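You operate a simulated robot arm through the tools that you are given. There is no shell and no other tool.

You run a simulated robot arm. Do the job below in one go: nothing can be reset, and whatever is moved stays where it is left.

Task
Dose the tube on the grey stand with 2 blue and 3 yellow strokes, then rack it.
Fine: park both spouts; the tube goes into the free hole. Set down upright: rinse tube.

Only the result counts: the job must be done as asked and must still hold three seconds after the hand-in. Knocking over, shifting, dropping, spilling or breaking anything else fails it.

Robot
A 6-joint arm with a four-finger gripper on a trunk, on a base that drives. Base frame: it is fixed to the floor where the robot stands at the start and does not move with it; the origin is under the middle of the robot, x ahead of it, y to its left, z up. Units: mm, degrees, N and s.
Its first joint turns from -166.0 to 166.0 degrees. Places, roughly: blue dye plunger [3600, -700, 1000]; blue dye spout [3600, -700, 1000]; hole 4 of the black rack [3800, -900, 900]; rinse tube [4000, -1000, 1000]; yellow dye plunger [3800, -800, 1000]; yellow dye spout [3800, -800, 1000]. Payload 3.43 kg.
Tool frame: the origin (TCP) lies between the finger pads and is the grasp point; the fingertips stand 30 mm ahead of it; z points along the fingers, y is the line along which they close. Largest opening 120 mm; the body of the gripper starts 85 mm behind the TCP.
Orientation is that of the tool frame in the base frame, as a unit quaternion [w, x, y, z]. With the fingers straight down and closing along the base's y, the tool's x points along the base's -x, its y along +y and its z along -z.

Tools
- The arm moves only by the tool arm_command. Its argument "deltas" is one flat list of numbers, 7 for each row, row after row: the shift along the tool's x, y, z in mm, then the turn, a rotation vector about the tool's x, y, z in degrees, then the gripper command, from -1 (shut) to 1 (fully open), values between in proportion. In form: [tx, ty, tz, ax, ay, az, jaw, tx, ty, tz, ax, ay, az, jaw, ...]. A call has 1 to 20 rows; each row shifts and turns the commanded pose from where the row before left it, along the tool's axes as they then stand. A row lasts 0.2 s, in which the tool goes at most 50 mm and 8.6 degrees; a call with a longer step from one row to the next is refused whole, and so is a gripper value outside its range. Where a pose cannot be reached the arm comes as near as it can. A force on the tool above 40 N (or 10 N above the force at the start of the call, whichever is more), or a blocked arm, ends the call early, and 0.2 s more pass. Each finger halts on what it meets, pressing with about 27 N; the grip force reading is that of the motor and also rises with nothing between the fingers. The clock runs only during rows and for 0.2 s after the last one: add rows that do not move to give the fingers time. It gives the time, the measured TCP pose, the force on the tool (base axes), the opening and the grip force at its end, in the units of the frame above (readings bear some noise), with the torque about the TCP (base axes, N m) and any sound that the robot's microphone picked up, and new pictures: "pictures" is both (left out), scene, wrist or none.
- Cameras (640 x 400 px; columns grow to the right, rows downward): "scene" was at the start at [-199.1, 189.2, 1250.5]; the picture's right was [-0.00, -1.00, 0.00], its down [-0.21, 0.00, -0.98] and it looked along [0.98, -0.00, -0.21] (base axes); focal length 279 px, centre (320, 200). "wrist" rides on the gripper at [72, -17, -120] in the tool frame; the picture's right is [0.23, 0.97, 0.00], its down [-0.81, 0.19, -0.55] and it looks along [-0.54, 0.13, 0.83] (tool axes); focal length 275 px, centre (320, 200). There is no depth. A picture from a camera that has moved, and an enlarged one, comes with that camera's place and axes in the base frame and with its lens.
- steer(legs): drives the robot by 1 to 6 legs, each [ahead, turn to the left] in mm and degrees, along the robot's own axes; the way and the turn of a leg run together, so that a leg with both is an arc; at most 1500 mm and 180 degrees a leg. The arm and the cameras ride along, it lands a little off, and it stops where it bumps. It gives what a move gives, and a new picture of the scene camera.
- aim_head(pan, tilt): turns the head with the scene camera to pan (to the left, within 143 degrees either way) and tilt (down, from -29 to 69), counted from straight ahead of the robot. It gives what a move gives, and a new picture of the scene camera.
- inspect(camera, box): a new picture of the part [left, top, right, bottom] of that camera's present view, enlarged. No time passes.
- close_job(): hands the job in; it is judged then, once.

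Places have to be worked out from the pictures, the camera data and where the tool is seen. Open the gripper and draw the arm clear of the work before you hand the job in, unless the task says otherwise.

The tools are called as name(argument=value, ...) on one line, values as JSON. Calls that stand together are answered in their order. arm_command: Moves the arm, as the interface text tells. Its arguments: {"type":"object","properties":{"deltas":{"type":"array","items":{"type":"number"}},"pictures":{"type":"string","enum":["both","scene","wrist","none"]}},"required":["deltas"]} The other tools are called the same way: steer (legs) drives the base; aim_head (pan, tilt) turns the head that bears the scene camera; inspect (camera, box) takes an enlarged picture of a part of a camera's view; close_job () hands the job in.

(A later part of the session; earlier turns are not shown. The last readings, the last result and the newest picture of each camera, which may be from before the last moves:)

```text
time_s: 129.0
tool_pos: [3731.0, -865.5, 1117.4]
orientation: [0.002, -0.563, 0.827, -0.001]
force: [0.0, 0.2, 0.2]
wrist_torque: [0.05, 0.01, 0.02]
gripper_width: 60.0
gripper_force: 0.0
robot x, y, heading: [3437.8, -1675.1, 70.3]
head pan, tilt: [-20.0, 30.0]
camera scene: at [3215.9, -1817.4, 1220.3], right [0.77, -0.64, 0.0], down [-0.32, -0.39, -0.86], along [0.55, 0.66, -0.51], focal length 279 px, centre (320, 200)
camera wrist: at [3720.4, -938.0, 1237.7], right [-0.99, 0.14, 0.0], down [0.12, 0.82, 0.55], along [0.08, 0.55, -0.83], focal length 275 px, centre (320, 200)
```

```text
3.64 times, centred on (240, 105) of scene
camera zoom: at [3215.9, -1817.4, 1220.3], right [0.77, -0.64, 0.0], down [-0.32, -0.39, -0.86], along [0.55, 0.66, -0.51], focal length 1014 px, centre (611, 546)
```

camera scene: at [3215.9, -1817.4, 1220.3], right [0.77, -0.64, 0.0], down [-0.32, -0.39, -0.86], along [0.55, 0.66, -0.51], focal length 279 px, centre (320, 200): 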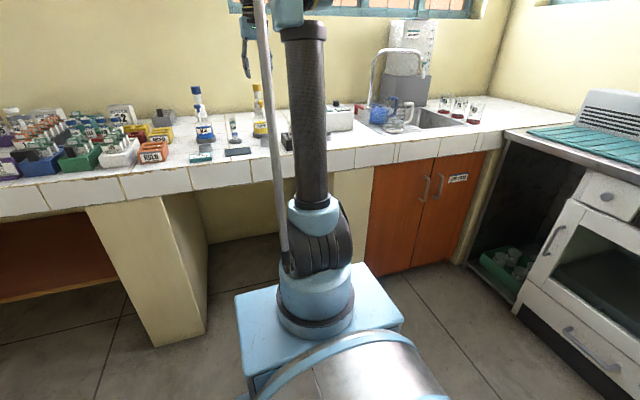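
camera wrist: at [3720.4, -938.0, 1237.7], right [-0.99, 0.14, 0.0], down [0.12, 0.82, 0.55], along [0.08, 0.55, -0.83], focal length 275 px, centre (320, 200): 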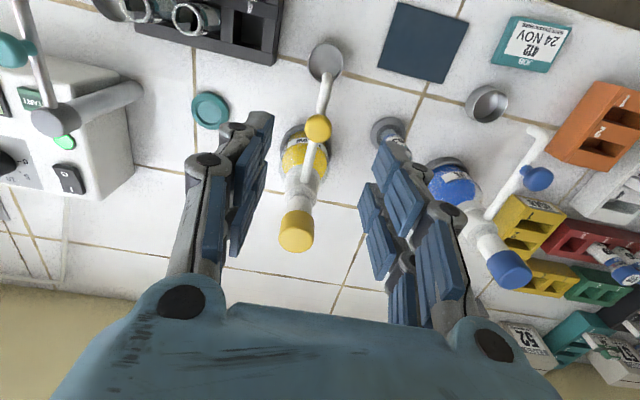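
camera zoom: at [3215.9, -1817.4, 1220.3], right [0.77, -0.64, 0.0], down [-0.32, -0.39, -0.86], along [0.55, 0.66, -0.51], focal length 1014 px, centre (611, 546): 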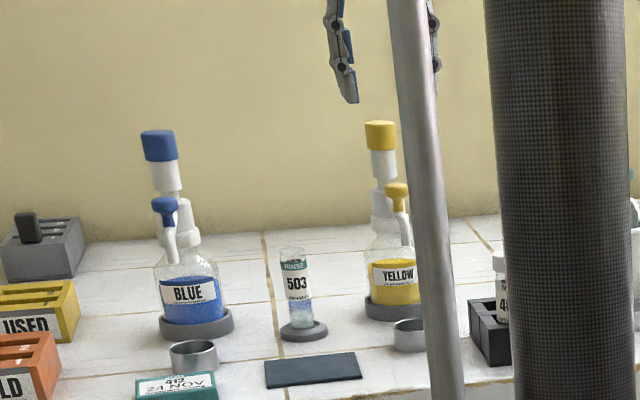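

Yellow axis ≈(3765, −778), knob ≈(3733, −857); the tube lies 64° clockwise of its park. I align, lower, cage the knob and swing it clockwise by ~62°.

arm_command(deltas=[-8.6, 0.7, 0, 0, 0, 0, 0, 0, 0, 39, 0, 0, 0, 0, 0, 0, 39, 0, 0, 0, 0, 0, 0, 38, 0, 0, 0, 0, 0, 0, 0, 0, 0, 0, -0.5, 0, 0, 0, 0, 0, 0, -0.5], pictures="wrist")

inspect(camera="wrist", box=[200, 60, 440, 260])

```text
time_s: 130.4
tool_pos: [3733.7, -857.7, 1000.2]
orientation: [0.002, -0.563, 0.827, -0.001]
force: [0.8, 0.9, 0.1]
wrist_torque: [-0.02, -0.04, -0.01]
gripper_width: 30.4
gripper_force: 0.0
robot x, y, heading: [3430.2, -1674.4, 70.0]
head pan, tilt: [-20.0, 30.0]
camera wrist: at [3721.6, -930.8, 1121.5], right [-0.99, 0.14, 0.0], down [0.12, 0.82, 0.55], along [0.08, 0.55, -0.83], focal length 275 px, centre (320, 200)
```

wrist: 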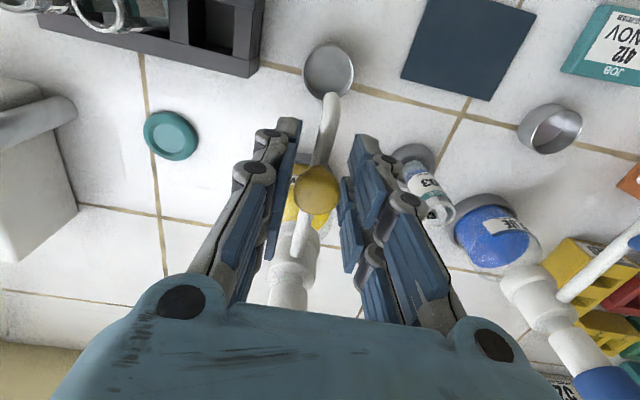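

```text
2.00 times, centred on (320, 160) of wrist
camera zoom: at [3721.6, -930.8, 1121.5], right [-0.99, 0.14, 0.0], down [0.12, 0.82, 0.55], along [0.08, 0.55, -0.83], focal length 551 px, centre (320, 280)
```

zoom: 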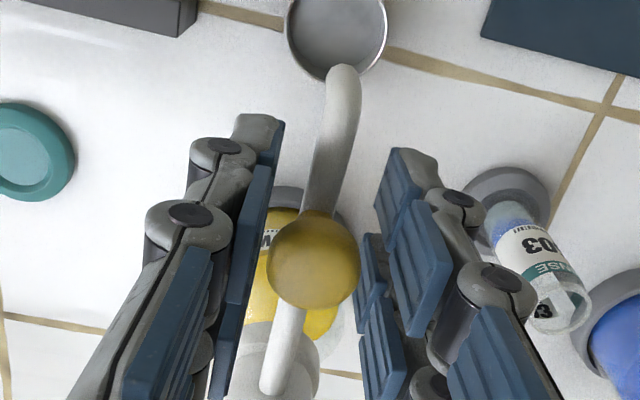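

The yellow knob is caged. Parked tip position for later: about (3719.5, −896.6). I swing it clockwise by 61.6° now.

arm_command(deltas=[-0.4, 8.3, 0, 0, 0, 5.6, -0.5, -0.4, 8.3, 0, 0, 0, 5.6, -0.5, -0.4, 8.3, 0, 0, 0, 5.6, -0.5, -0.4, 8.3, 0, 0, 0, 5.6, -0.5, -0.4, 8.3, 0, 0, 0, 5.6, -0.5, -0.4, 8.3, 0, 0, 0, 5.6, -0.5, -0.4, 8.3, 0, 0, 0, 5.6, -0.5, -0.4, 8.3, 0, 0, 0, 5.6, -0.5, -0.4, 8.3, 0, 0, 0, 5.6, -0.5, -0.4, 8.3, 0, 0, 0, 5.6, -0.5, -0.4, 8.3, 0, 0, 0, 5.6, -0.5, 0, 0, 0, 0, 0, 0, -0.5], pictures="both")

inspect(camera="wrist", box=[220, 20, 420, 160])

inspect(camera="scene", box=[190, 60, 310, 150])

```text
time_s: 133.0
tool_pos: [3681.3, -788.9, 999.0]
orientation: [0.001, -0.06, 0.998, 0.0]
force: [-1.0, 0.1, -1.1]
wrist_torque: [0.02, 0.04, -0.01]
gripper_width: 30.0
gripper_force: 0.6
robot x, y, heading: [3435.9, -1675.2, 70.2]
head pan, tilt: [-20.0, 30.0]
camera scene: at [3215.8, -1817.4, 1220.3], right [0.77, -0.64, 0.0], down [-0.32, -0.39, -0.86], along [0.55, 0.66, -0.51], focal length 279 px, centre (320, 200)
camera wrist: at [3611.3, -814.2, 1119.9], right [-0.34, 0.94, 0.0], down [0.78, 0.29, 0.56], along [0.52, 0.19, -0.83], focal length 275 px, centre (320, 200)
```

scene: 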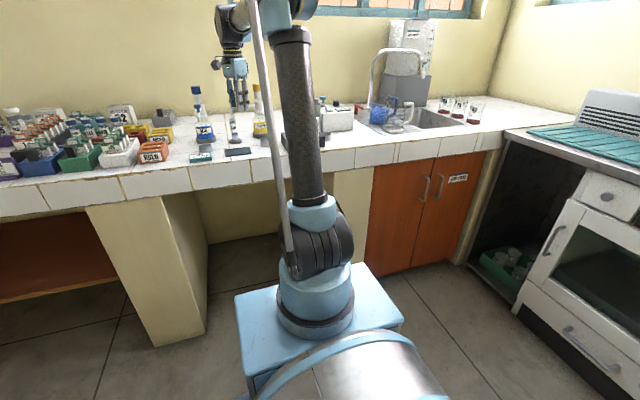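
wrist: 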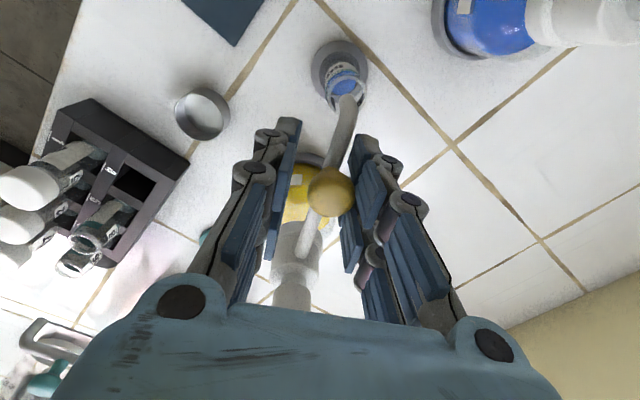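

```text
2.86 times, centred on (320, 90) of wrist
camera zoom: at [3611.3, -814.2, 1119.9], right [-0.34, 0.94, 0.0], down [0.78, 0.29, 0.56], along [0.52, 0.19, -0.83], focal length 786 px, centre (320, 514)
```

zoom: 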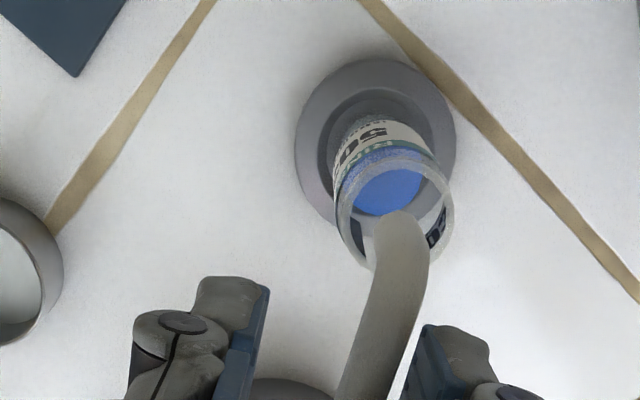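

```text
4.44 times, centred on (250, 105) of scene
camera zoom: at [3215.8, -1817.4, 1220.3], right [0.77, -0.64, 0.0], down [-0.32, -0.39, -0.86], along [0.55, 0.66, -0.51], focal length 1240 px, centre (631, 622)
```

zoom: 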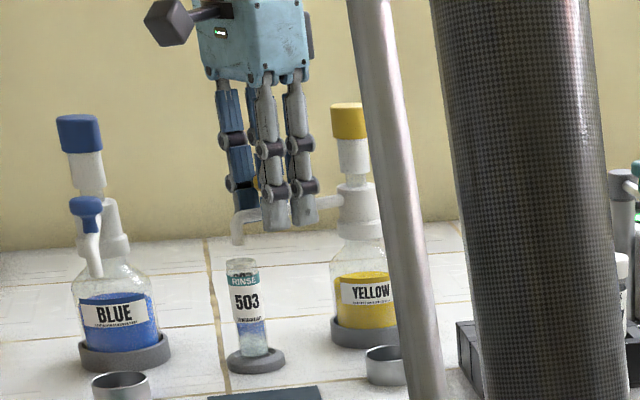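

The yellow tip now stands over the tube mouth (tip ≈(3641, −786), tube ≈(3642, −786)). I open, lift, shut the jaw and move over the yellow plunger cap.

arm_command(deltas=[0, 0, 0, 0, 0, 0, -0.2, 0, 0, 0, 0, 0, 0, -0.2, 0, 0, -38, 0, 0, 0, -0.2, 0, 0, -39, 0, 0, 0, -0.2, 0, 0, -39, 0, 0, 0, -0.6, -28, 0, 0, 0, 0, 0, -1, -28, 0, 0, 0, 0, 0, -1, -28, 0.5, 0, 0, 0, 0, -1, 0, 0, 0, 0, 0, 0, -1], pictures="both")

inspect(camera="scene", box=[190, 60, 310, 150])

inspect(camera="wrist", box=[220, 60, 420, 200])

```text
time_s: 135.0
tool_pos: [3765.5, -779.9, 1116.1]
orientation: [0.002, -0.06, 0.998, 0.001]
force: [1.1, -0.5, 0.2]
wrist_torque: [0.02, 0.02, -0.02]
gripper_width: 0.0
gripper_force: 26.7
robot x, y, heading: [3433.9, -1676.2, 70.0]
head pan, tilt: [-20.0, 30.0]
camera scene: at [3215.9, -1817.4, 1220.3], right [0.77, -0.64, 0.0], down [-0.32, -0.39, -0.86], along [0.55, 0.66, -0.51], focal length 279 px, centre (320, 200)
camera wrist: at [3695.6, -804.4, 1237.0], right [-0.35, 0.94, 0.0], down [0.78, 0.29, 0.56], along [0.52, 0.19, -0.83], focal length 275 px, centre (320, 200)
```

scene: 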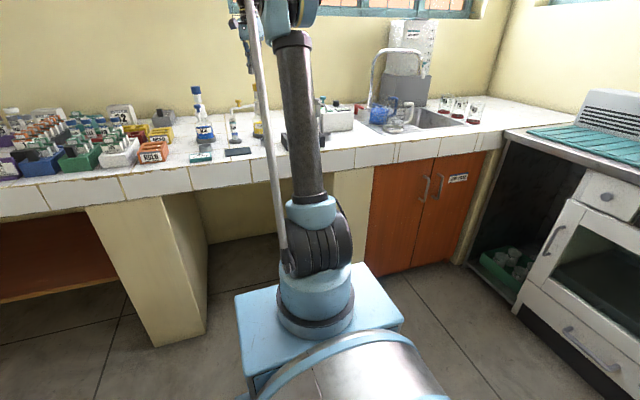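
wrist: 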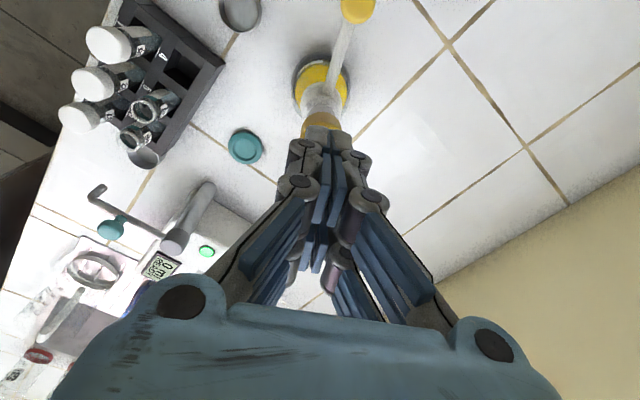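

```text
4.44 times, centred on (250, 105) of scene
camera zoom: at [3215.9, -1817.4, 1220.3], right [0.77, -0.64, 0.0], down [-0.32, -0.39, -0.86], along [0.55, 0.66, -0.51], focal length 1240 px, centre (631, 622)
```

zoom: 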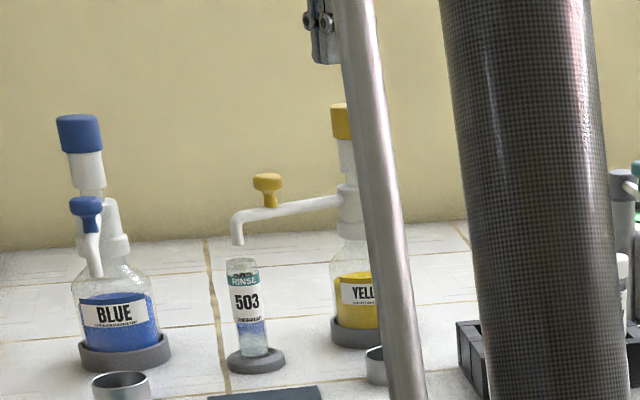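

```text
2.86 times, centred on (320, 130) of wrist
camera zoom: at [3695.6, -804.4, 1237.0], right [-0.35, 0.94, 0.0], down [0.78, 0.29, 0.56], along [0.52, 0.19, -0.83], focal length 786 px, centre (320, 400)
```

zoom: 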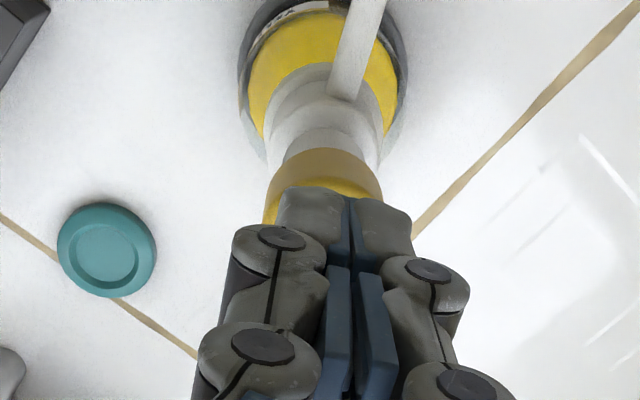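

The fingertips sit over the yellow cap and the spout stays over the tube. First yellow stroke: down to TCP z≈1068 as with blue.

arm_command(deltas=[0, 0, 9, 0, 0, 0, -1, 0, 0, 9, 0, 0, 0, -1, 0, 0, 8, 0, 0, 0, -1, 0, 0, 4, 0, 0, 0, -1, 0, 0, 4, 0, 0, 0, -1, 0, 0, 4, 0, 0, 0, -1, 0, 0, 4, 0, 0, 0, -1, 0, 0, 4, 0, 0, 0, -1, 0, 0, 2, 0, 0, 0, -1, 0, 0, 0, 0, 0, 0, -1], pictures="none")

inspect(camera="scene", box=[190, 60, 310, 150])

```text
time_s: 137.2
tool_pos: [3764.4, -778.7, 1067.6]
orientation: [0.002, -0.061, 0.998, 0.0]
force: [-0.8, -2.7, 5.9]
wrist_torque: [-0.03, 0.03, -0.04]
gripper_width: 6.0
gripper_force: 33.5
robot x, y, heading: [3436.3, -1677.5, 70.3]
head pan, tilt: [-20.0, 30.0]
heard: click
```

```text
4.44 times, centred on (250, 105) of scene
camera zoom: at [3215.8, -1817.7, 1220.3], right [0.77, -0.64, 0.0], down [-0.32, -0.39, -0.86], along [0.55, 0.66, -0.51], focal length 1240 px, centre (631, 622)
```

zoom: 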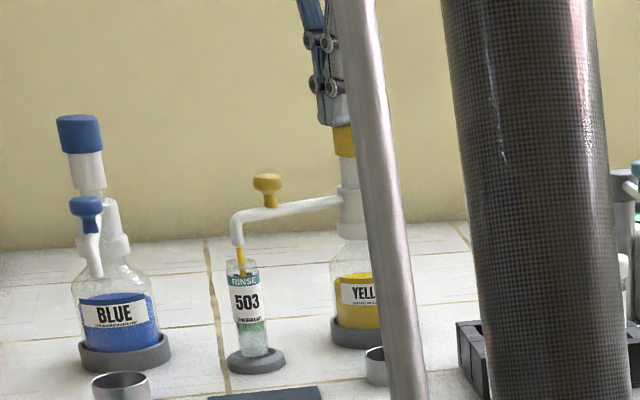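

Click: first yellow stroke done and the content turns green. I lift fully, let the plunger return, and press the second stroke.

arm_command(deltas=[0, 0, -6, 0, 0, 0, -1, 0, 0, -8, 0, 0, 0, -1, 0, 0, -9, 0, 0, 0, -1, 0, 0, -9, 0, 0, 0, -1, 0, 0, 0, 0, 0, 0, -1, 0, 0, 0, 0, 0, 0, -1], pictures="none")

inspect(camera="scene", box=[190, 60, 310, 150])

```text
time_s: 138.6
tool_pos: [3764.4, -777.8, 1100.2]
orientation: [0.001, -0.06, 0.998, 0.001]
force: [-0.2, 0.4, 0.4]
wrist_torque: [0.04, -0.01, -0.01]
gripper_width: 0.0
gripper_force: 33.4
robot x, y, heading: [3434.7, -1672.6, 70.2]
head pan, tilt: [-20.0, 30.0]
```

```text
4.44 times, centred on (250, 105) of scene
camera zoom: at [3215.9, -1817.4, 1220.3], right [0.77, -0.64, 0.0], down [-0.32, -0.39, -0.86], along [0.55, 0.66, -0.51], focal length 1240 px, centre (631, 622)
```

zoom: 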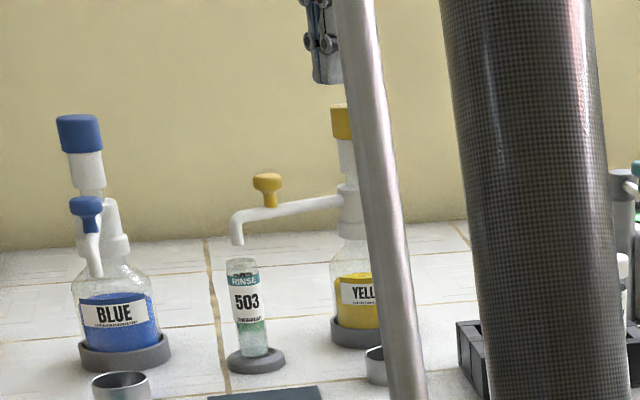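

The plunger has returned. Second yellow stroke now.

arm_command(deltas=[0, 0, 8, 0, 0, 0, -1, 0, 0, 8, 0, 0, 0, -1, 0, 0, 4, 0, 0, 0, -1, 0, 0, 4, 0, 0, 0, -1, 0, 0, 4, 0, 0, 0, -1, 0, 0, 4, 0, 0, 0, -1, 0, 0, 0, 0, 0, 0, -1], pictures="none")

inspect(camera="scene", box=[190, 60, 310, 150])

```text
time_s: 140.2
tool_pos: [3764.9, -779.0, 1067.9]
orientation: [0.002, -0.06, 0.998, 0.001]
force: [1.6, -1.8, 5.6]
wrist_torque: [-0.03, -0.03, 0.02]
gripper_width: 6.0
gripper_force: 33.3
robot x, y, heading: [3434.7, -1675.2, 70.2]
head pan, tilt: [-20.0, 30.0]
heard: click
```

```text
4.44 times, centred on (250, 105) of scene
camera zoom: at [3215.8, -1817.7, 1220.3], right [0.77, -0.64, 0.0], down [-0.32, -0.39, -0.86], along [0.55, 0.66, -0.51], focal length 1240 px, centre (631, 622)
```

zoom: 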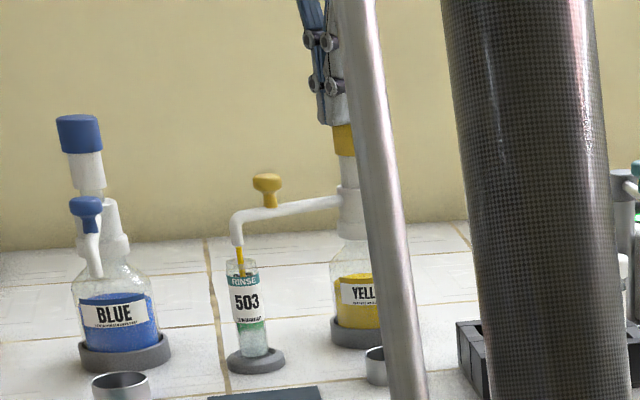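

Second yellow click. I lift fully again so that the plunger returns.

arm_command(deltas=[0, 0, -6, 0, 0, 0, -1, 0, 0, -8, 0, 0, 0, -1, 0, 0, -9, 0, 0, 0, -1, 0, 0, -9, 0, 0, 0, -1, 0, 0, 0, 0, 0, 0, -1, 0, 0, 0, 0, 0, 0, -1], pictures="none")

inspect(camera="scene", box=[190, 60, 310, 150])

```text
time_s: 141.6
tool_pos: [3763.2, -779.3, 1099.6]
orientation: [0.002, -0.06, 0.998, 0.0]
force: [0.3, 0.6, 0.1]
wrist_torque: [0.0, 0.02, 0.01]
gripper_width: 0.1
gripper_force: 33.6
robot x, y, heading: [3438.7, -1675.5, 70.1]
head pan, tilt: [-20.0, 30.0]
```

```text
4.44 times, centred on (250, 105) of scene
camera zoom: at [3215.9, -1817.4, 1220.3], right [0.77, -0.64, 0.0], down [-0.32, -0.39, -0.86], along [0.55, 0.66, -0.51], focal length 1240 px, centre (631, 622)
```

zoom: 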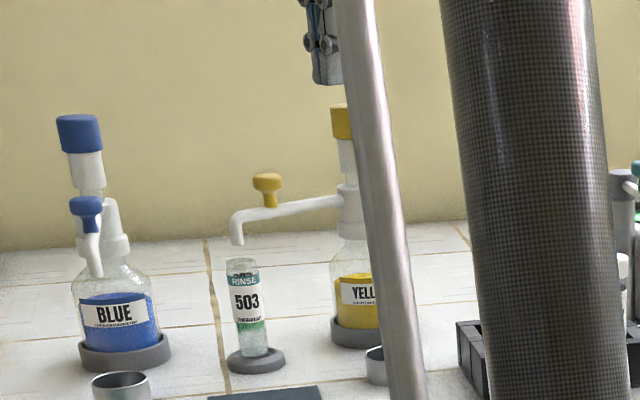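

The plunger is up again. Third and last yellow stroke.

arm_command(deltas=[0, 0, 8, 0, 0, 0, -1, 0, 0, 8, 0, 0, 0, -1, 0, 0, 4, 0, 0, 0, -1, 0, 0, 4, 0, 0, 0, -1, 0, 0, 4, 0, 0, 0, -1, 0, 0, 4, 0, 0, 0, -1, 0, 0, 0, 0, 0, 0, -1], pictures="none")

inspect(camera="scene", box=[190, 60, 310, 150])

```text
time_s: 143.2
tool_pos: [3763.4, -777.6, 1067.7]
orientation: [0.002, -0.06, 0.998, 0.0]
force: [2.3, 3.3, 5.5]
wrist_torque: [0.08, -0.05, 0.01]
gripper_width: 5.9
gripper_force: 33.3
robot x, y, heading: [3437.8, -1674.3, 70.1]
head pan, tilt: [-20.0, 30.0]
heard: click
```

```text
4.44 times, centred on (250, 105) of scene
camera zoom: at [3215.9, -1817.5, 1220.3], right [0.77, -0.64, 0.0], down [-0.32, -0.39, -0.86], along [0.55, 0.66, -0.51], focal length 1240 px, centre (631, 622)
```

zoom: 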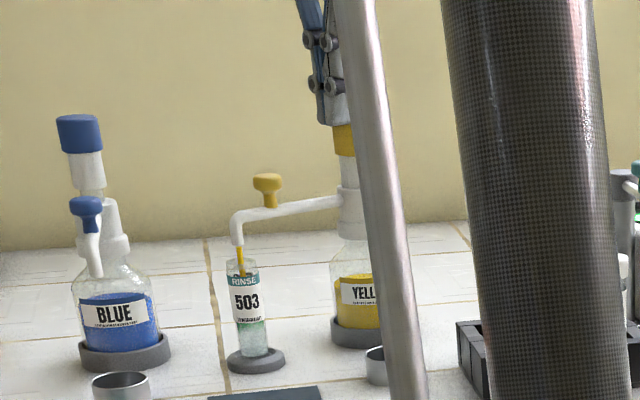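

Third yellow click: dosing is complete (2 blue, 3 yellow). I lift, let the last drops run, and move back out over the yellow knob.

arm_command(deltas=[0, 0, -8, 0, 0, 0, -1, 0, 0, -20, 0, 0, 0, -1, 0, 0, -20, 0, 0, 0, -1, 28, 0, 0, 0, 0, 0, -0.3, 28, 0, 0, 0, 0, 0, 0, 28, -0.5, 0, 0, 0, 0, 0, 0, 0, 0, 0, 0, 0, 0], pictures="wrist")

inspect(camera="scene", box=[190, 60, 310, 150])

```text
time_s: 144.8
tool_pos: [3679.4, -787.7, 1116.2]
orientation: [0.001, -0.06, 0.998, 0.001]
force: [-0.7, 0.2, 0.1]
wrist_torque: [0.02, -0.01, -0.02]
gripper_width: 60.1
gripper_force: 0.0
robot x, y, heading: [3437.2, -1678.7, 70.2]
head pan, tilt: [-20.0, 30.0]
camera wrist: at [3609.7, -812.9, 1237.2], right [-0.35, 0.94, 0.0], down [0.78, 0.29, 0.56], along [0.52, 0.19, -0.83], focal length 275 px, centre (320, 200)
```

wrist: 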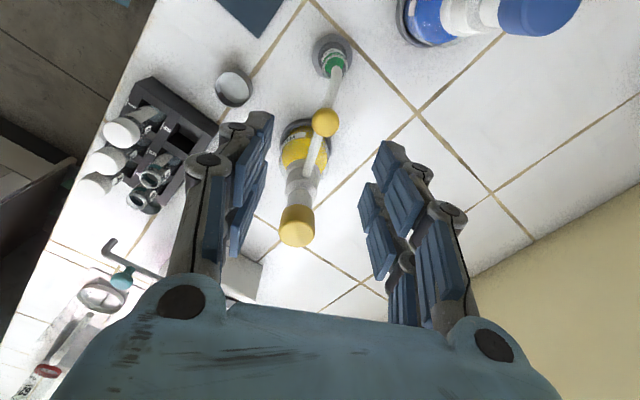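

```text
4.44 times, centred on (250, 105) of scene
camera zoom: at [3215.9, -1817.3, 1220.3], right [0.77, -0.64, 0.0], down [-0.32, -0.39, -0.86], along [0.55, 0.66, -0.51], focal length 1240 px, centre (631, 622)
```

zoom: 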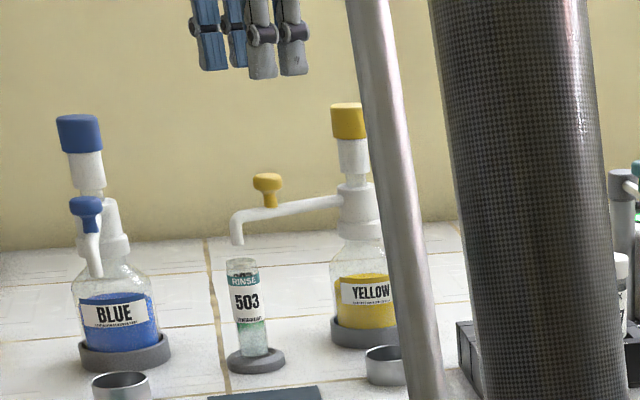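

The tube holds green liquid and the flow has stopped. I lower around the yellow knob, cage it and swing it back counter-clockwise to its park.

arm_command(deltas=[0, 0, 39, 0, 0, 0, 0, 0, 0, 39, 0, 0, 0, 0, 0, 0, 38, 0, 0, 0, 0, 0, 0, 0, 0, 0, 0, -0.5, 0, 0, 0, 0, 0, 0, -0.5, -0.4, -8.3, 0, 0, 0, -5.6, -0.5, -0.4, -8.3, 0, 0, 0, -5.6, -0.5, -0.4, -8.3, 0, 0, 0, -5.6, -0.5, -0.4, -8.3, 0, 0, 0, -5.6, -0.5, -0.4, -8.3, 0, 0, 0, -5.6, -0.5, -0.4, -8.3, 0, 0, 0, -5.6, -0.5, -0.4, -8.3, 0, 0, 0, -5.6, -0.5, -0.4, -8.3, 0, 0, 0, -5.6, -0.5, -0.4, -8.3, 0, 0, 0, -5.6, -0.5, -0.4, -8.3, 0, 0, 0, -5.6, -0.5, -0.4, -8.3, 0, 0, 0, -5.6, -0.5, 0, -1.8, 0, 0, 0, -1.2, -0.5, 0, 0, 0, 0, 0, 0, -0.5], pictures="both")

inspect(camera="wrist", box=[220, 20, 420, 160])

inspect(camera="scene", box=[170, 50, 310, 160])

```text
time_s: 148.6
tool_pos: [3736.4, -858.0, 998.0]
orientation: [0.001, -0.571, 0.821, -0.001]
force: [0.6, 0.9, 0.3]
wrist_torque: [0.0, -0.02, 0.0]
gripper_width: 30.0
gripper_force: 0.1
robot x, y, heading: [3432.9, -1674.4, 70.1]
head pan, tilt: [-20.0, 30.0]
camera scene: at [3215.9, -1817.4, 1220.3], right [0.77, -0.64, 0.0], down [-0.32, -0.39, -0.86], along [0.55, 0.66, -0.51], focal length 279 px, centre (320, 200)
camera wrist: at [3725.8, -931.2, 1120.3], right [-0.99, 0.12, 0.0], down [0.1, 0.83, 0.55], along [0.07, 0.55, -0.83], focal length 275 px, centre (320, 200)
```

scene: 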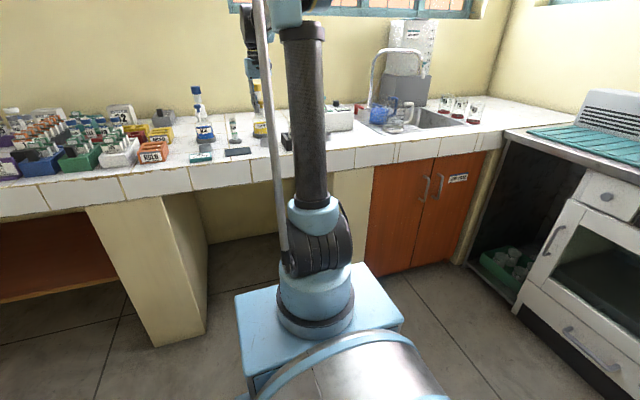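
wrist: 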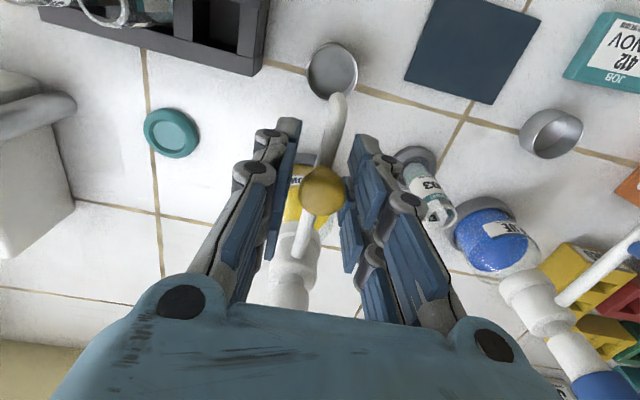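

```text
2.86 times, centred on (320, 90) of wrist
camera zoom: at [3725.8, -931.2, 1120.3], right [-0.99, 0.12, 0.0], down [0.1, 0.83, 0.55], along [0.07, 0.55, -0.83], focal length 786 px, centre (320, 514)
```

zoom: 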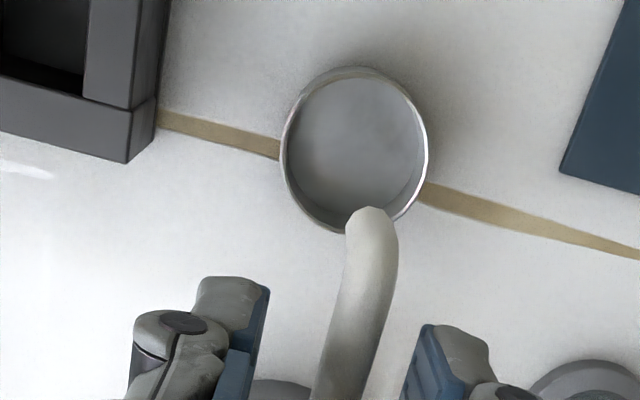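

```text
3.64 times, centred on (240, 105) of scene
camera zoom: at [3215.9, -1817.4, 1220.3], right [0.77, -0.64, 0.0], down [-0.32, -0.39, -0.86], along [0.55, 0.66, -0.51], focal length 1014 px, centre (611, 546)
```

zoom: 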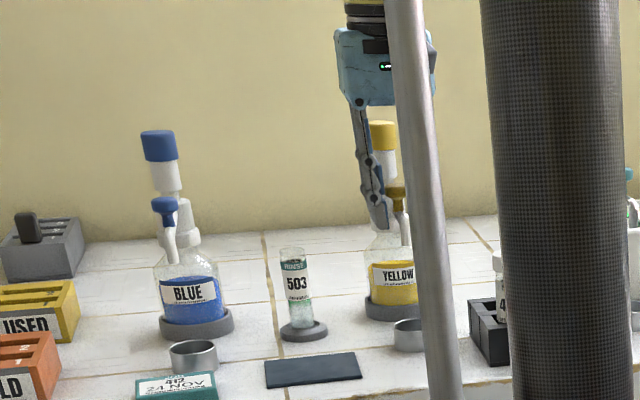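

The yellow tip is back at (3721, −897) over its cup, as at the start. I open, lift, and draw back to look closely at the rack with the wrist camera.

arm_command(deltas=[0, 0, 0, 0, 0, 0, -0.2, 0, 0, 0, 0, 0, 0, 0, 0, 0, -38, 0, 0, 0, 0, 0, 0, -39, 0, 0, 0, 0, 0, 0, -39, 0, 0, 0, 0, 35.5, -20.4, 0, 0, 0, 0, 0.5, 35.5, -20.4, 0, 0, 0, 0, 1, 35.5, -20.4, 0, 0, 0, 0, 1, 35.5, -20.4, 0, 0, 0, 0, 1, 35.5, -20.4, 0, 0, 0, 0, 1, 0, 0, 0, 0, 0, 0, 1], pictures="both")

inspect(camera="wrist", box=[210, 120, 410, 270])

inspect(camera="scene", box=[170, 60, 310, 170])

```text
time_s: 151.0
tool_pos: [3768.4, -1060.4, 1114.5]
orientation: [0.001, -0.571, 0.821, 0.0]
force: [0.4, 0.1, 0.5]
wrist_torque: [0.01, -0.05, 0.0]
gripper_width: 120.1
gripper_force: 0.1
robot x, y, heading: [3435.9, -1674.1, 69.9]
head pan, tilt: [-20.0, 30.0]
camera scene: at [3215.9, -1817.5, 1220.3], right [0.77, -0.64, 0.0], down [-0.32, -0.39, -0.86], along [0.55, 0.66, -0.51], focal length 279 px, centre (320, 200)
camera wrist: at [3759.3, -1134.5, 1235.5], right [-0.99, 0.12, 0.0], down [0.1, 0.83, 0.55], along [0.07, 0.55, -0.83], focal length 275 px, centre (320, 200)
```

scene: 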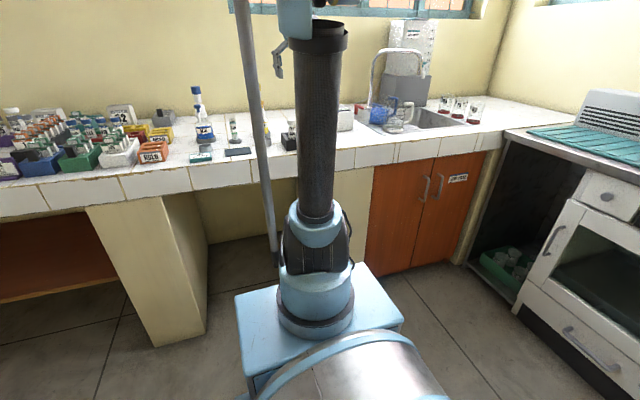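
wrist: 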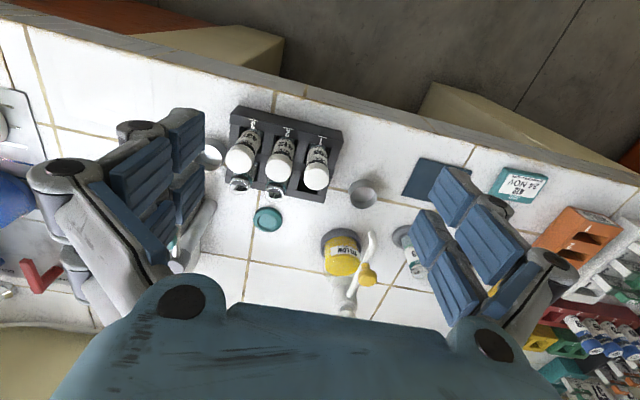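

```text
2.67 times, centred on (310, 195) of wrist
camera zoom: at [3759.3, -1134.5, 1235.5], right [-0.99, 0.12, 0.0], down [0.1, 0.83, 0.55], along [0.07, 0.55, -0.83], focal length 734 px, centre (347, 213)
```

zoom: 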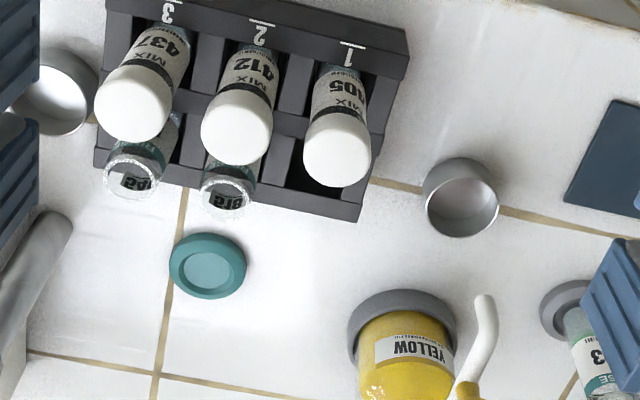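

```text
3.64 times, centred on (240, 115) of scene
camera zoom: at [3215.9, -1817.5, 1220.3], right [0.77, -0.64, 0.0], down [-0.32, -0.39, -0.86], along [0.55, 0.66, -0.51], focal length 1014 px, centre (611, 509)
```

zoom: 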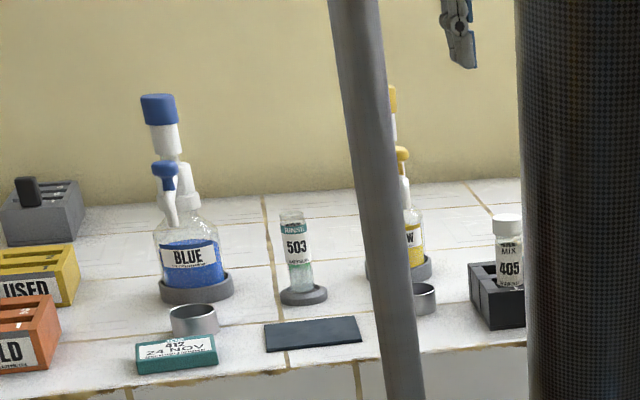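

Hole pitch is ~44.5 mm and hole 4 comes out near (3799, −937); rack top z≈890, racked tubes' rims ≈935, tube 503's rim ≈938. I turn the tool by −45° (so the fingers pass diagonally between the neighbours) and hover over hole 4 to check its place against the tool axis.

arm_command(deltas=[0, 0, 0, 0, 0, -7.57, 1, 0, 0, 0, 0, 0, -7.57, 1, 0, 0, 0, 0, 0, -7.57, 1, 0, 0, 0, 0, 0, -7.57, 1, 0, 0, 0, 0, 0, -7.57, 1, 0, 0, 0, 0, 0, -7.57, 1, -33, -26.7, 0, 0, 0, 0, 1, -33, -26.7, 0, 0, 0, 0, 1, -33, -26.8, 0, 0, 0, 0, 1, 0, 0, 0, 0, 0, 0, 1], pictures="both")

inspect(camera="wrist", box=[220, 40, 420, 180])

```text
time_s: 153.2
tool_pos: [3802.9, -936.0, 1115.4]
orientation: [-0.001, 0.844, -0.536, 0.001]
force: [-0.4, -0.2, 0.1]
wrist_torque: [0.03, 0.0, -0.03]
gripper_width: 120.2
gripper_force: 0.0
robot x, y, heading: [3433.2, -1671.4, 70.2]
head pan, tilt: [-20.0, 30.0]
camera scene: at [3215.8, -1817.5, 1220.3], right [0.77, -0.64, 0.0], down [-0.32, -0.39, -0.86], along [0.55, 0.66, -0.51], focal length 279 px, centre (320, 200)
camera wrist: at [3847.9, -994.6, 1236.3], right [-0.78, -0.62, 0.0], down [-0.52, 0.65, 0.55], along [-0.34, 0.43, -0.83], focal length 275 px, centre (320, 200)
```

scene: 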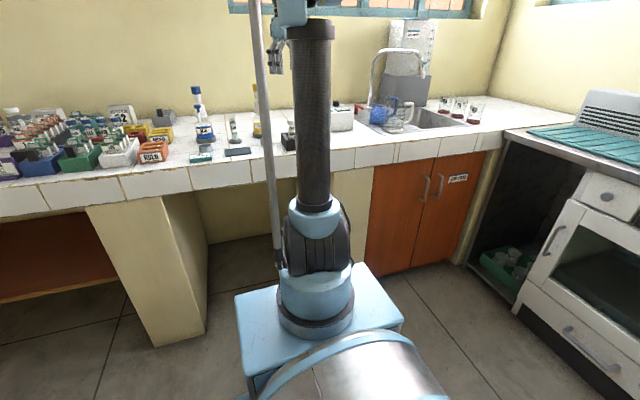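
wrist: 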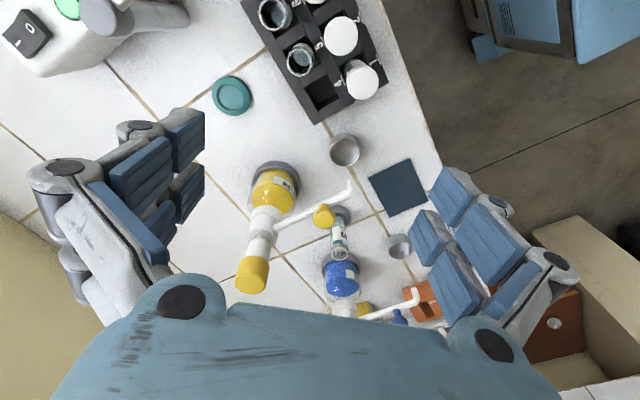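

```text
2.86 times, centred on (320, 110) of wrist
camera zoom: at [3847.9, -994.6, 1236.3], right [-0.78, -0.62, 0.0], down [-0.52, 0.65, 0.55], along [-0.34, 0.43, -0.83], focal length 786 px, centre (320, 457)
```

zoom: 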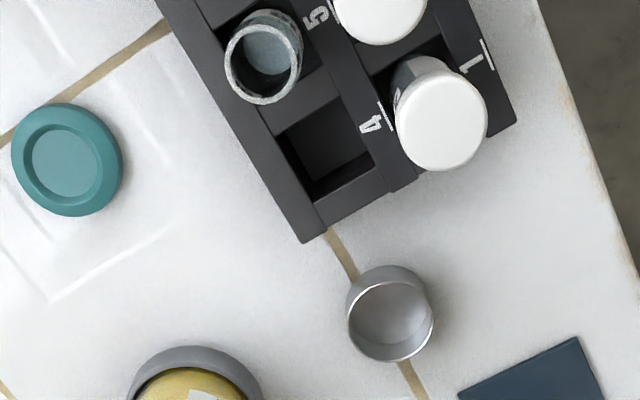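

Hole 4 is clearly marked and free. I enlarge it to fix its centre.

inspect(camera="wrist", box=[270, 40, 390, 130])

inspect(camera="wrist", box=[300, 190, 380, 270])

```text
4.44 times, centred on (330, 85) of wrist
camera zoom: at [3847.9, -994.6, 1236.3], right [-0.78, -0.62, 0.0], down [-0.52, 0.65, 0.55], along [-0.34, 0.43, -0.83], focal length 1224 px, centre (276, 711)
```

zoom: 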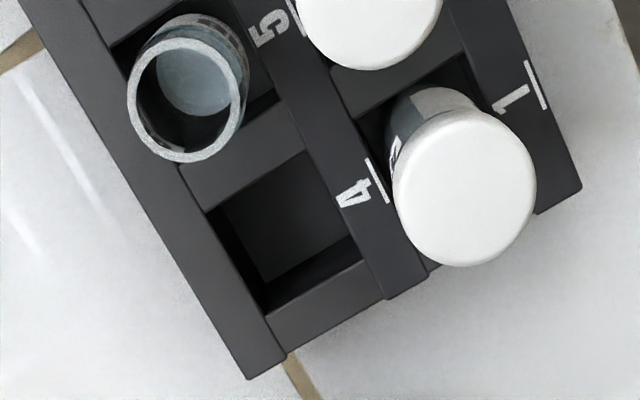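

```text
5.00 times, centred on (340, 230) of wrist
camera zoom: at [3847.9, -994.6, 1236.3], right [-0.78, -0.62, 0.0], down [-0.52, 0.65, 0.55], along [-0.34, 0.43, -0.83], focal length 1376 px, centre (220, 50)
```

zoom: 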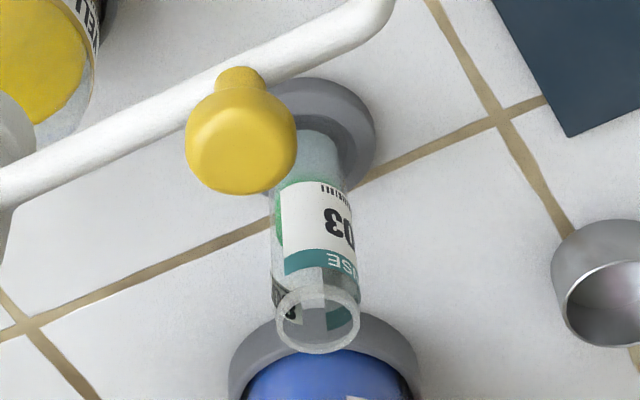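

Hole 4's centre is at (3798.5, −936.7), ~32 mm square, and tube 503 stands at (3644, −785) with rim z≈938. I move over the tube with the jaw at ~70 mm, staying high.

arm_command(deltas=[-34, 13.3, 0, 0, 0, 0, 0.6, -34, 13.3, 0, 0, 0, 0, 0.2, -34, 13.3, 0, 0, 0, 0, 0.2, -34, 13.3, 0, 0, 0, 0, 0.2, -34, 13.3, 0, 0, 0, 0, 0.2, -34, 13.2, 0, 0, 0, 0, 0.2, 0, 0, 35, 0, 0, 0, 0.2, 0, 0, 0, 0, 0, 0, 0.2], pictures="both")

inspect(camera="wrist", box=[220, 40, 420, 180])

inspect(camera="scene", box=[170, 40, 290, 160])

```text
time_s: 155.0
tool_pos: [3641.4, -786.0, 1080.2]
orientation: [-0.001, 0.844, -0.537, 0.001]
force: [-0.9, 0.9, 0.3]
wrist_torque: [0.01, 0.0, 0.02]
gripper_width: 72.5
gripper_force: 0.0
robot x, y, heading: [3435.1, -1678.5, 70.2]
head pan, tilt: [-20.0, 30.0]
camera scene: at [3215.8, -1817.4, 1220.3], right [0.77, -0.64, 0.0], down [-0.32, -0.39, -0.86], along [0.55, 0.66, -0.51], focal length 279 px, centre (320, 200)
camera wrist: at [3686.8, -844.3, 1201.5], right [-0.78, -0.62, 0.0], down [-0.52, 0.65, 0.55], along [-0.34, 0.43, -0.83], focal length 275 px, centre (320, 200)
```

scene: 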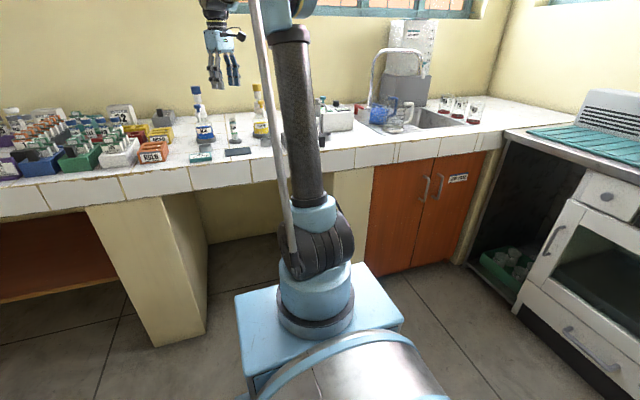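
wrist: 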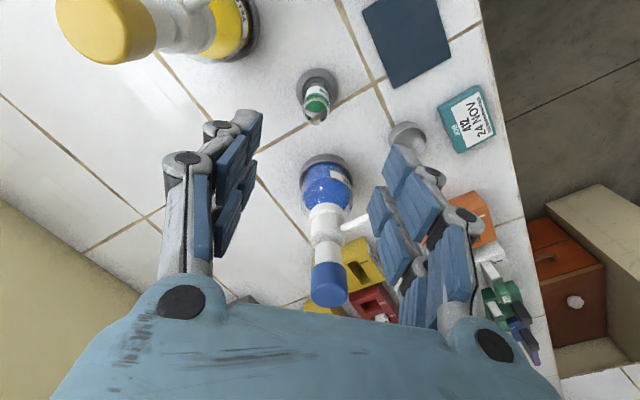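

```text
2.86 times, centred on (320, 110) of wrist
camera zoom: at [3686.8, -844.3, 1201.5], right [-0.78, -0.62, 0.0], down [-0.52, 0.65, 0.55], along [-0.34, 0.43, -0.83], focal length 786 px, centre (320, 457)
```

zoom: 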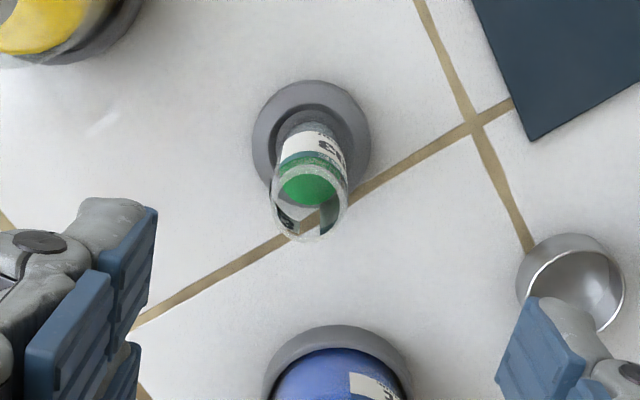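

```text
3.33 times, centred on (230, 100) of scene
camera zoom: at [3215.8, -1817.4, 1220.3], right [0.77, -0.64, 0.0], down [-0.32, -0.39, -0.86], along [0.55, 0.66, -0.51], focal length 930 px, centre (620, 533)
```

zoom: 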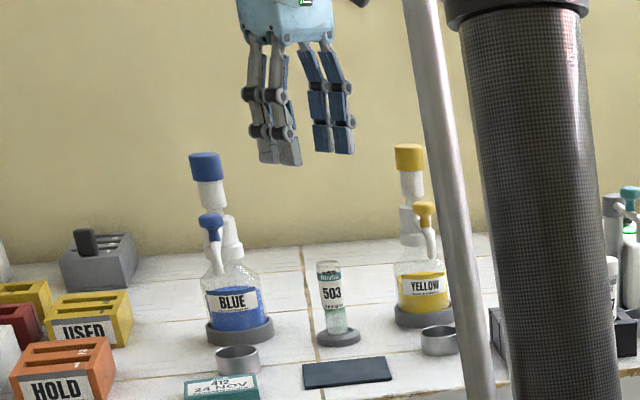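

The tube is ~3 mm off the tool axis; I correct by (+2, +2) mm and lower to TCP z≈932 with the fingers straddling the tube.

arm_command(deltas=[-1.3, -2.7, 20, 0, 0, 0, 0.2, 0, 0, 32, 0, 0, 0, 0.2, 0, 0, 32, 0, 0, 0, 0.2, 0, 0, 32, 0, 0, 0, 0.2, 0, 0, 31, 0, 0, 0, 0.2, 0, 0, 0, 0, 0, 0, 0.2], pictures="both")

inspect(camera="wrist", box=[200, 40, 440, 220])

inspect(camera="scene", box=[170, 40, 290, 160])

```text
time_s: 156.4
tool_pos: [3643.1, -781.9, 934.5]
orientation: [-0.002, 0.844, -0.537, 0.001]
force: [0.2, 0.7, 0.1]
wrist_torque: [0.01, 0.02, 0.0]
gripper_width: 72.0
gripper_force: 0.0
robot x, y, heading: [3434.4, -1675.0, 70.2]
head pan, tilt: [-20.0, 30.0]
camera scene: at [3215.8, -1817.4, 1220.3], right [0.77, -0.64, 0.0], down [-0.32, -0.39, -0.86], along [0.55, 0.66, -0.51], focal length 279 px, centre (320, 200)
camera wrist: at [3687.7, -840.3, 1055.7], right [-0.78, -0.62, 0.0], down [-0.52, 0.65, 0.55], along [-0.34, 0.43, -0.83], focal length 275 px, centre (320, 200)
```

scene: 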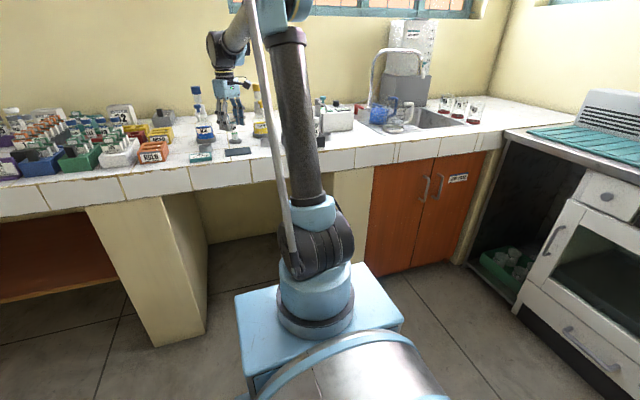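
wrist: 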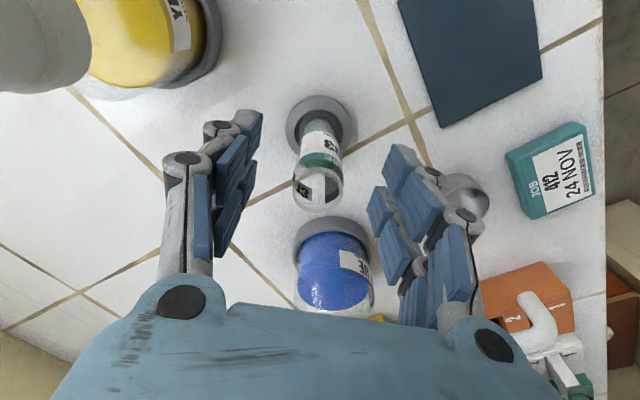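

```text
2.22 times, centred on (320, 130) of wrist
camera zoom: at [3687.7, -840.3, 1055.7], right [-0.78, -0.62, 0.0], down [-0.52, 0.65, 0.55], along [-0.34, 0.43, -0.83], focal length 612 px, centre (320, 356)
```

zoom: 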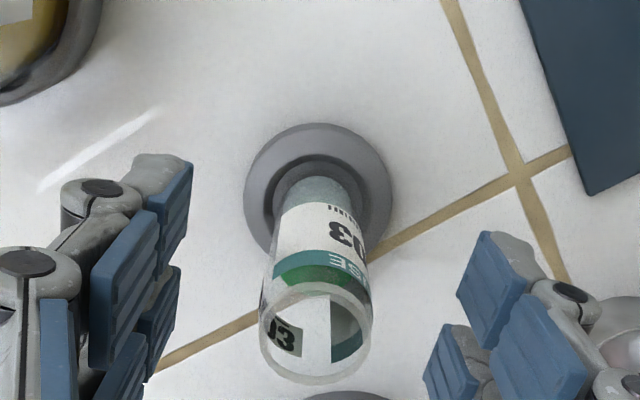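

```text
3.33 times, centred on (230, 100) of scene
camera zoom: at [3215.8, -1817.4, 1220.3], right [0.77, -0.64, 0.0], down [-0.32, -0.39, -0.86], along [0.55, 0.66, -0.51], focal length 930 px, centre (620, 533)
```

zoom: 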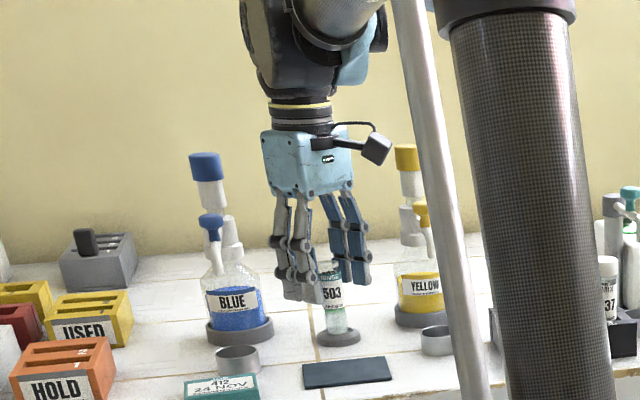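

The tube is centred between the fingers. I close the jaw on it.

arm_command(deltas=[0, 0, 0, 0, 0, 0, -0.3, 0, 0, 0, 0, 0, 0, -1, 0, 0, 0, 0, 0, 0, -1, 0, 0, 0, 0, 0, 0, -1], pictures="wrist")

inspect(camera="wrist", box=[200, 40, 440, 220])

inspect(camera="scene", box=[170, 40, 290, 160])

```text
time_s: 157.4
tool_pos: [3642.0, -782.6, 934.4]
orientation: [-0.002, 0.844, -0.537, 0.001]
force: [0.0, 0.5, -0.1]
wrist_torque: [0.0, 0.01, -0.01]
gripper_width: 23.4
gripper_force: 26.7
robot x, y, heading: [3433.5, -1675.0, 70.1]
head pan, tilt: [-20.0, 30.0]
camera wrist: at [3687.7, -840.3, 1055.9], right [-0.78, -0.62, 0.0], down [-0.52, 0.65, 0.55], along [-0.34, 0.43, -0.83], focal length 275 px, centre (320, 200)
```

wrist: 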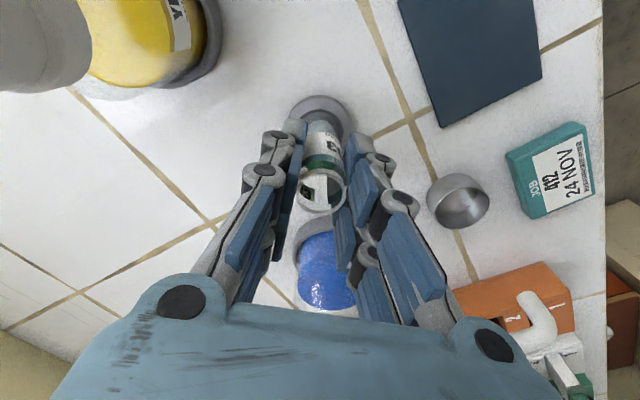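

```text
2.22 times, centred on (320, 130) of wrist
camera zoom: at [3687.7, -840.3, 1055.9], right [-0.78, -0.62, 0.0], down [-0.52, 0.65, 0.55], along [-0.34, 0.43, -0.83], focal length 612 px, centre (320, 356)
```

zoom: 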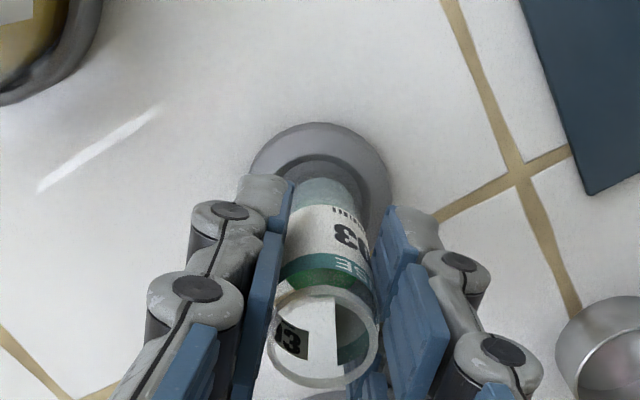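

```text
3.33 times, centred on (230, 100) of scene
camera zoom: at [3215.9, -1817.4, 1220.3], right [0.77, -0.64, 0.0], down [-0.32, -0.39, -0.86], along [0.55, 0.66, -0.51], focal length 930 px, centre (620, 533)
```

zoom: 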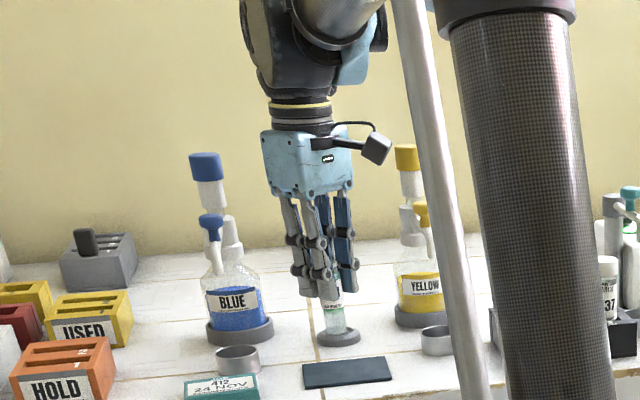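

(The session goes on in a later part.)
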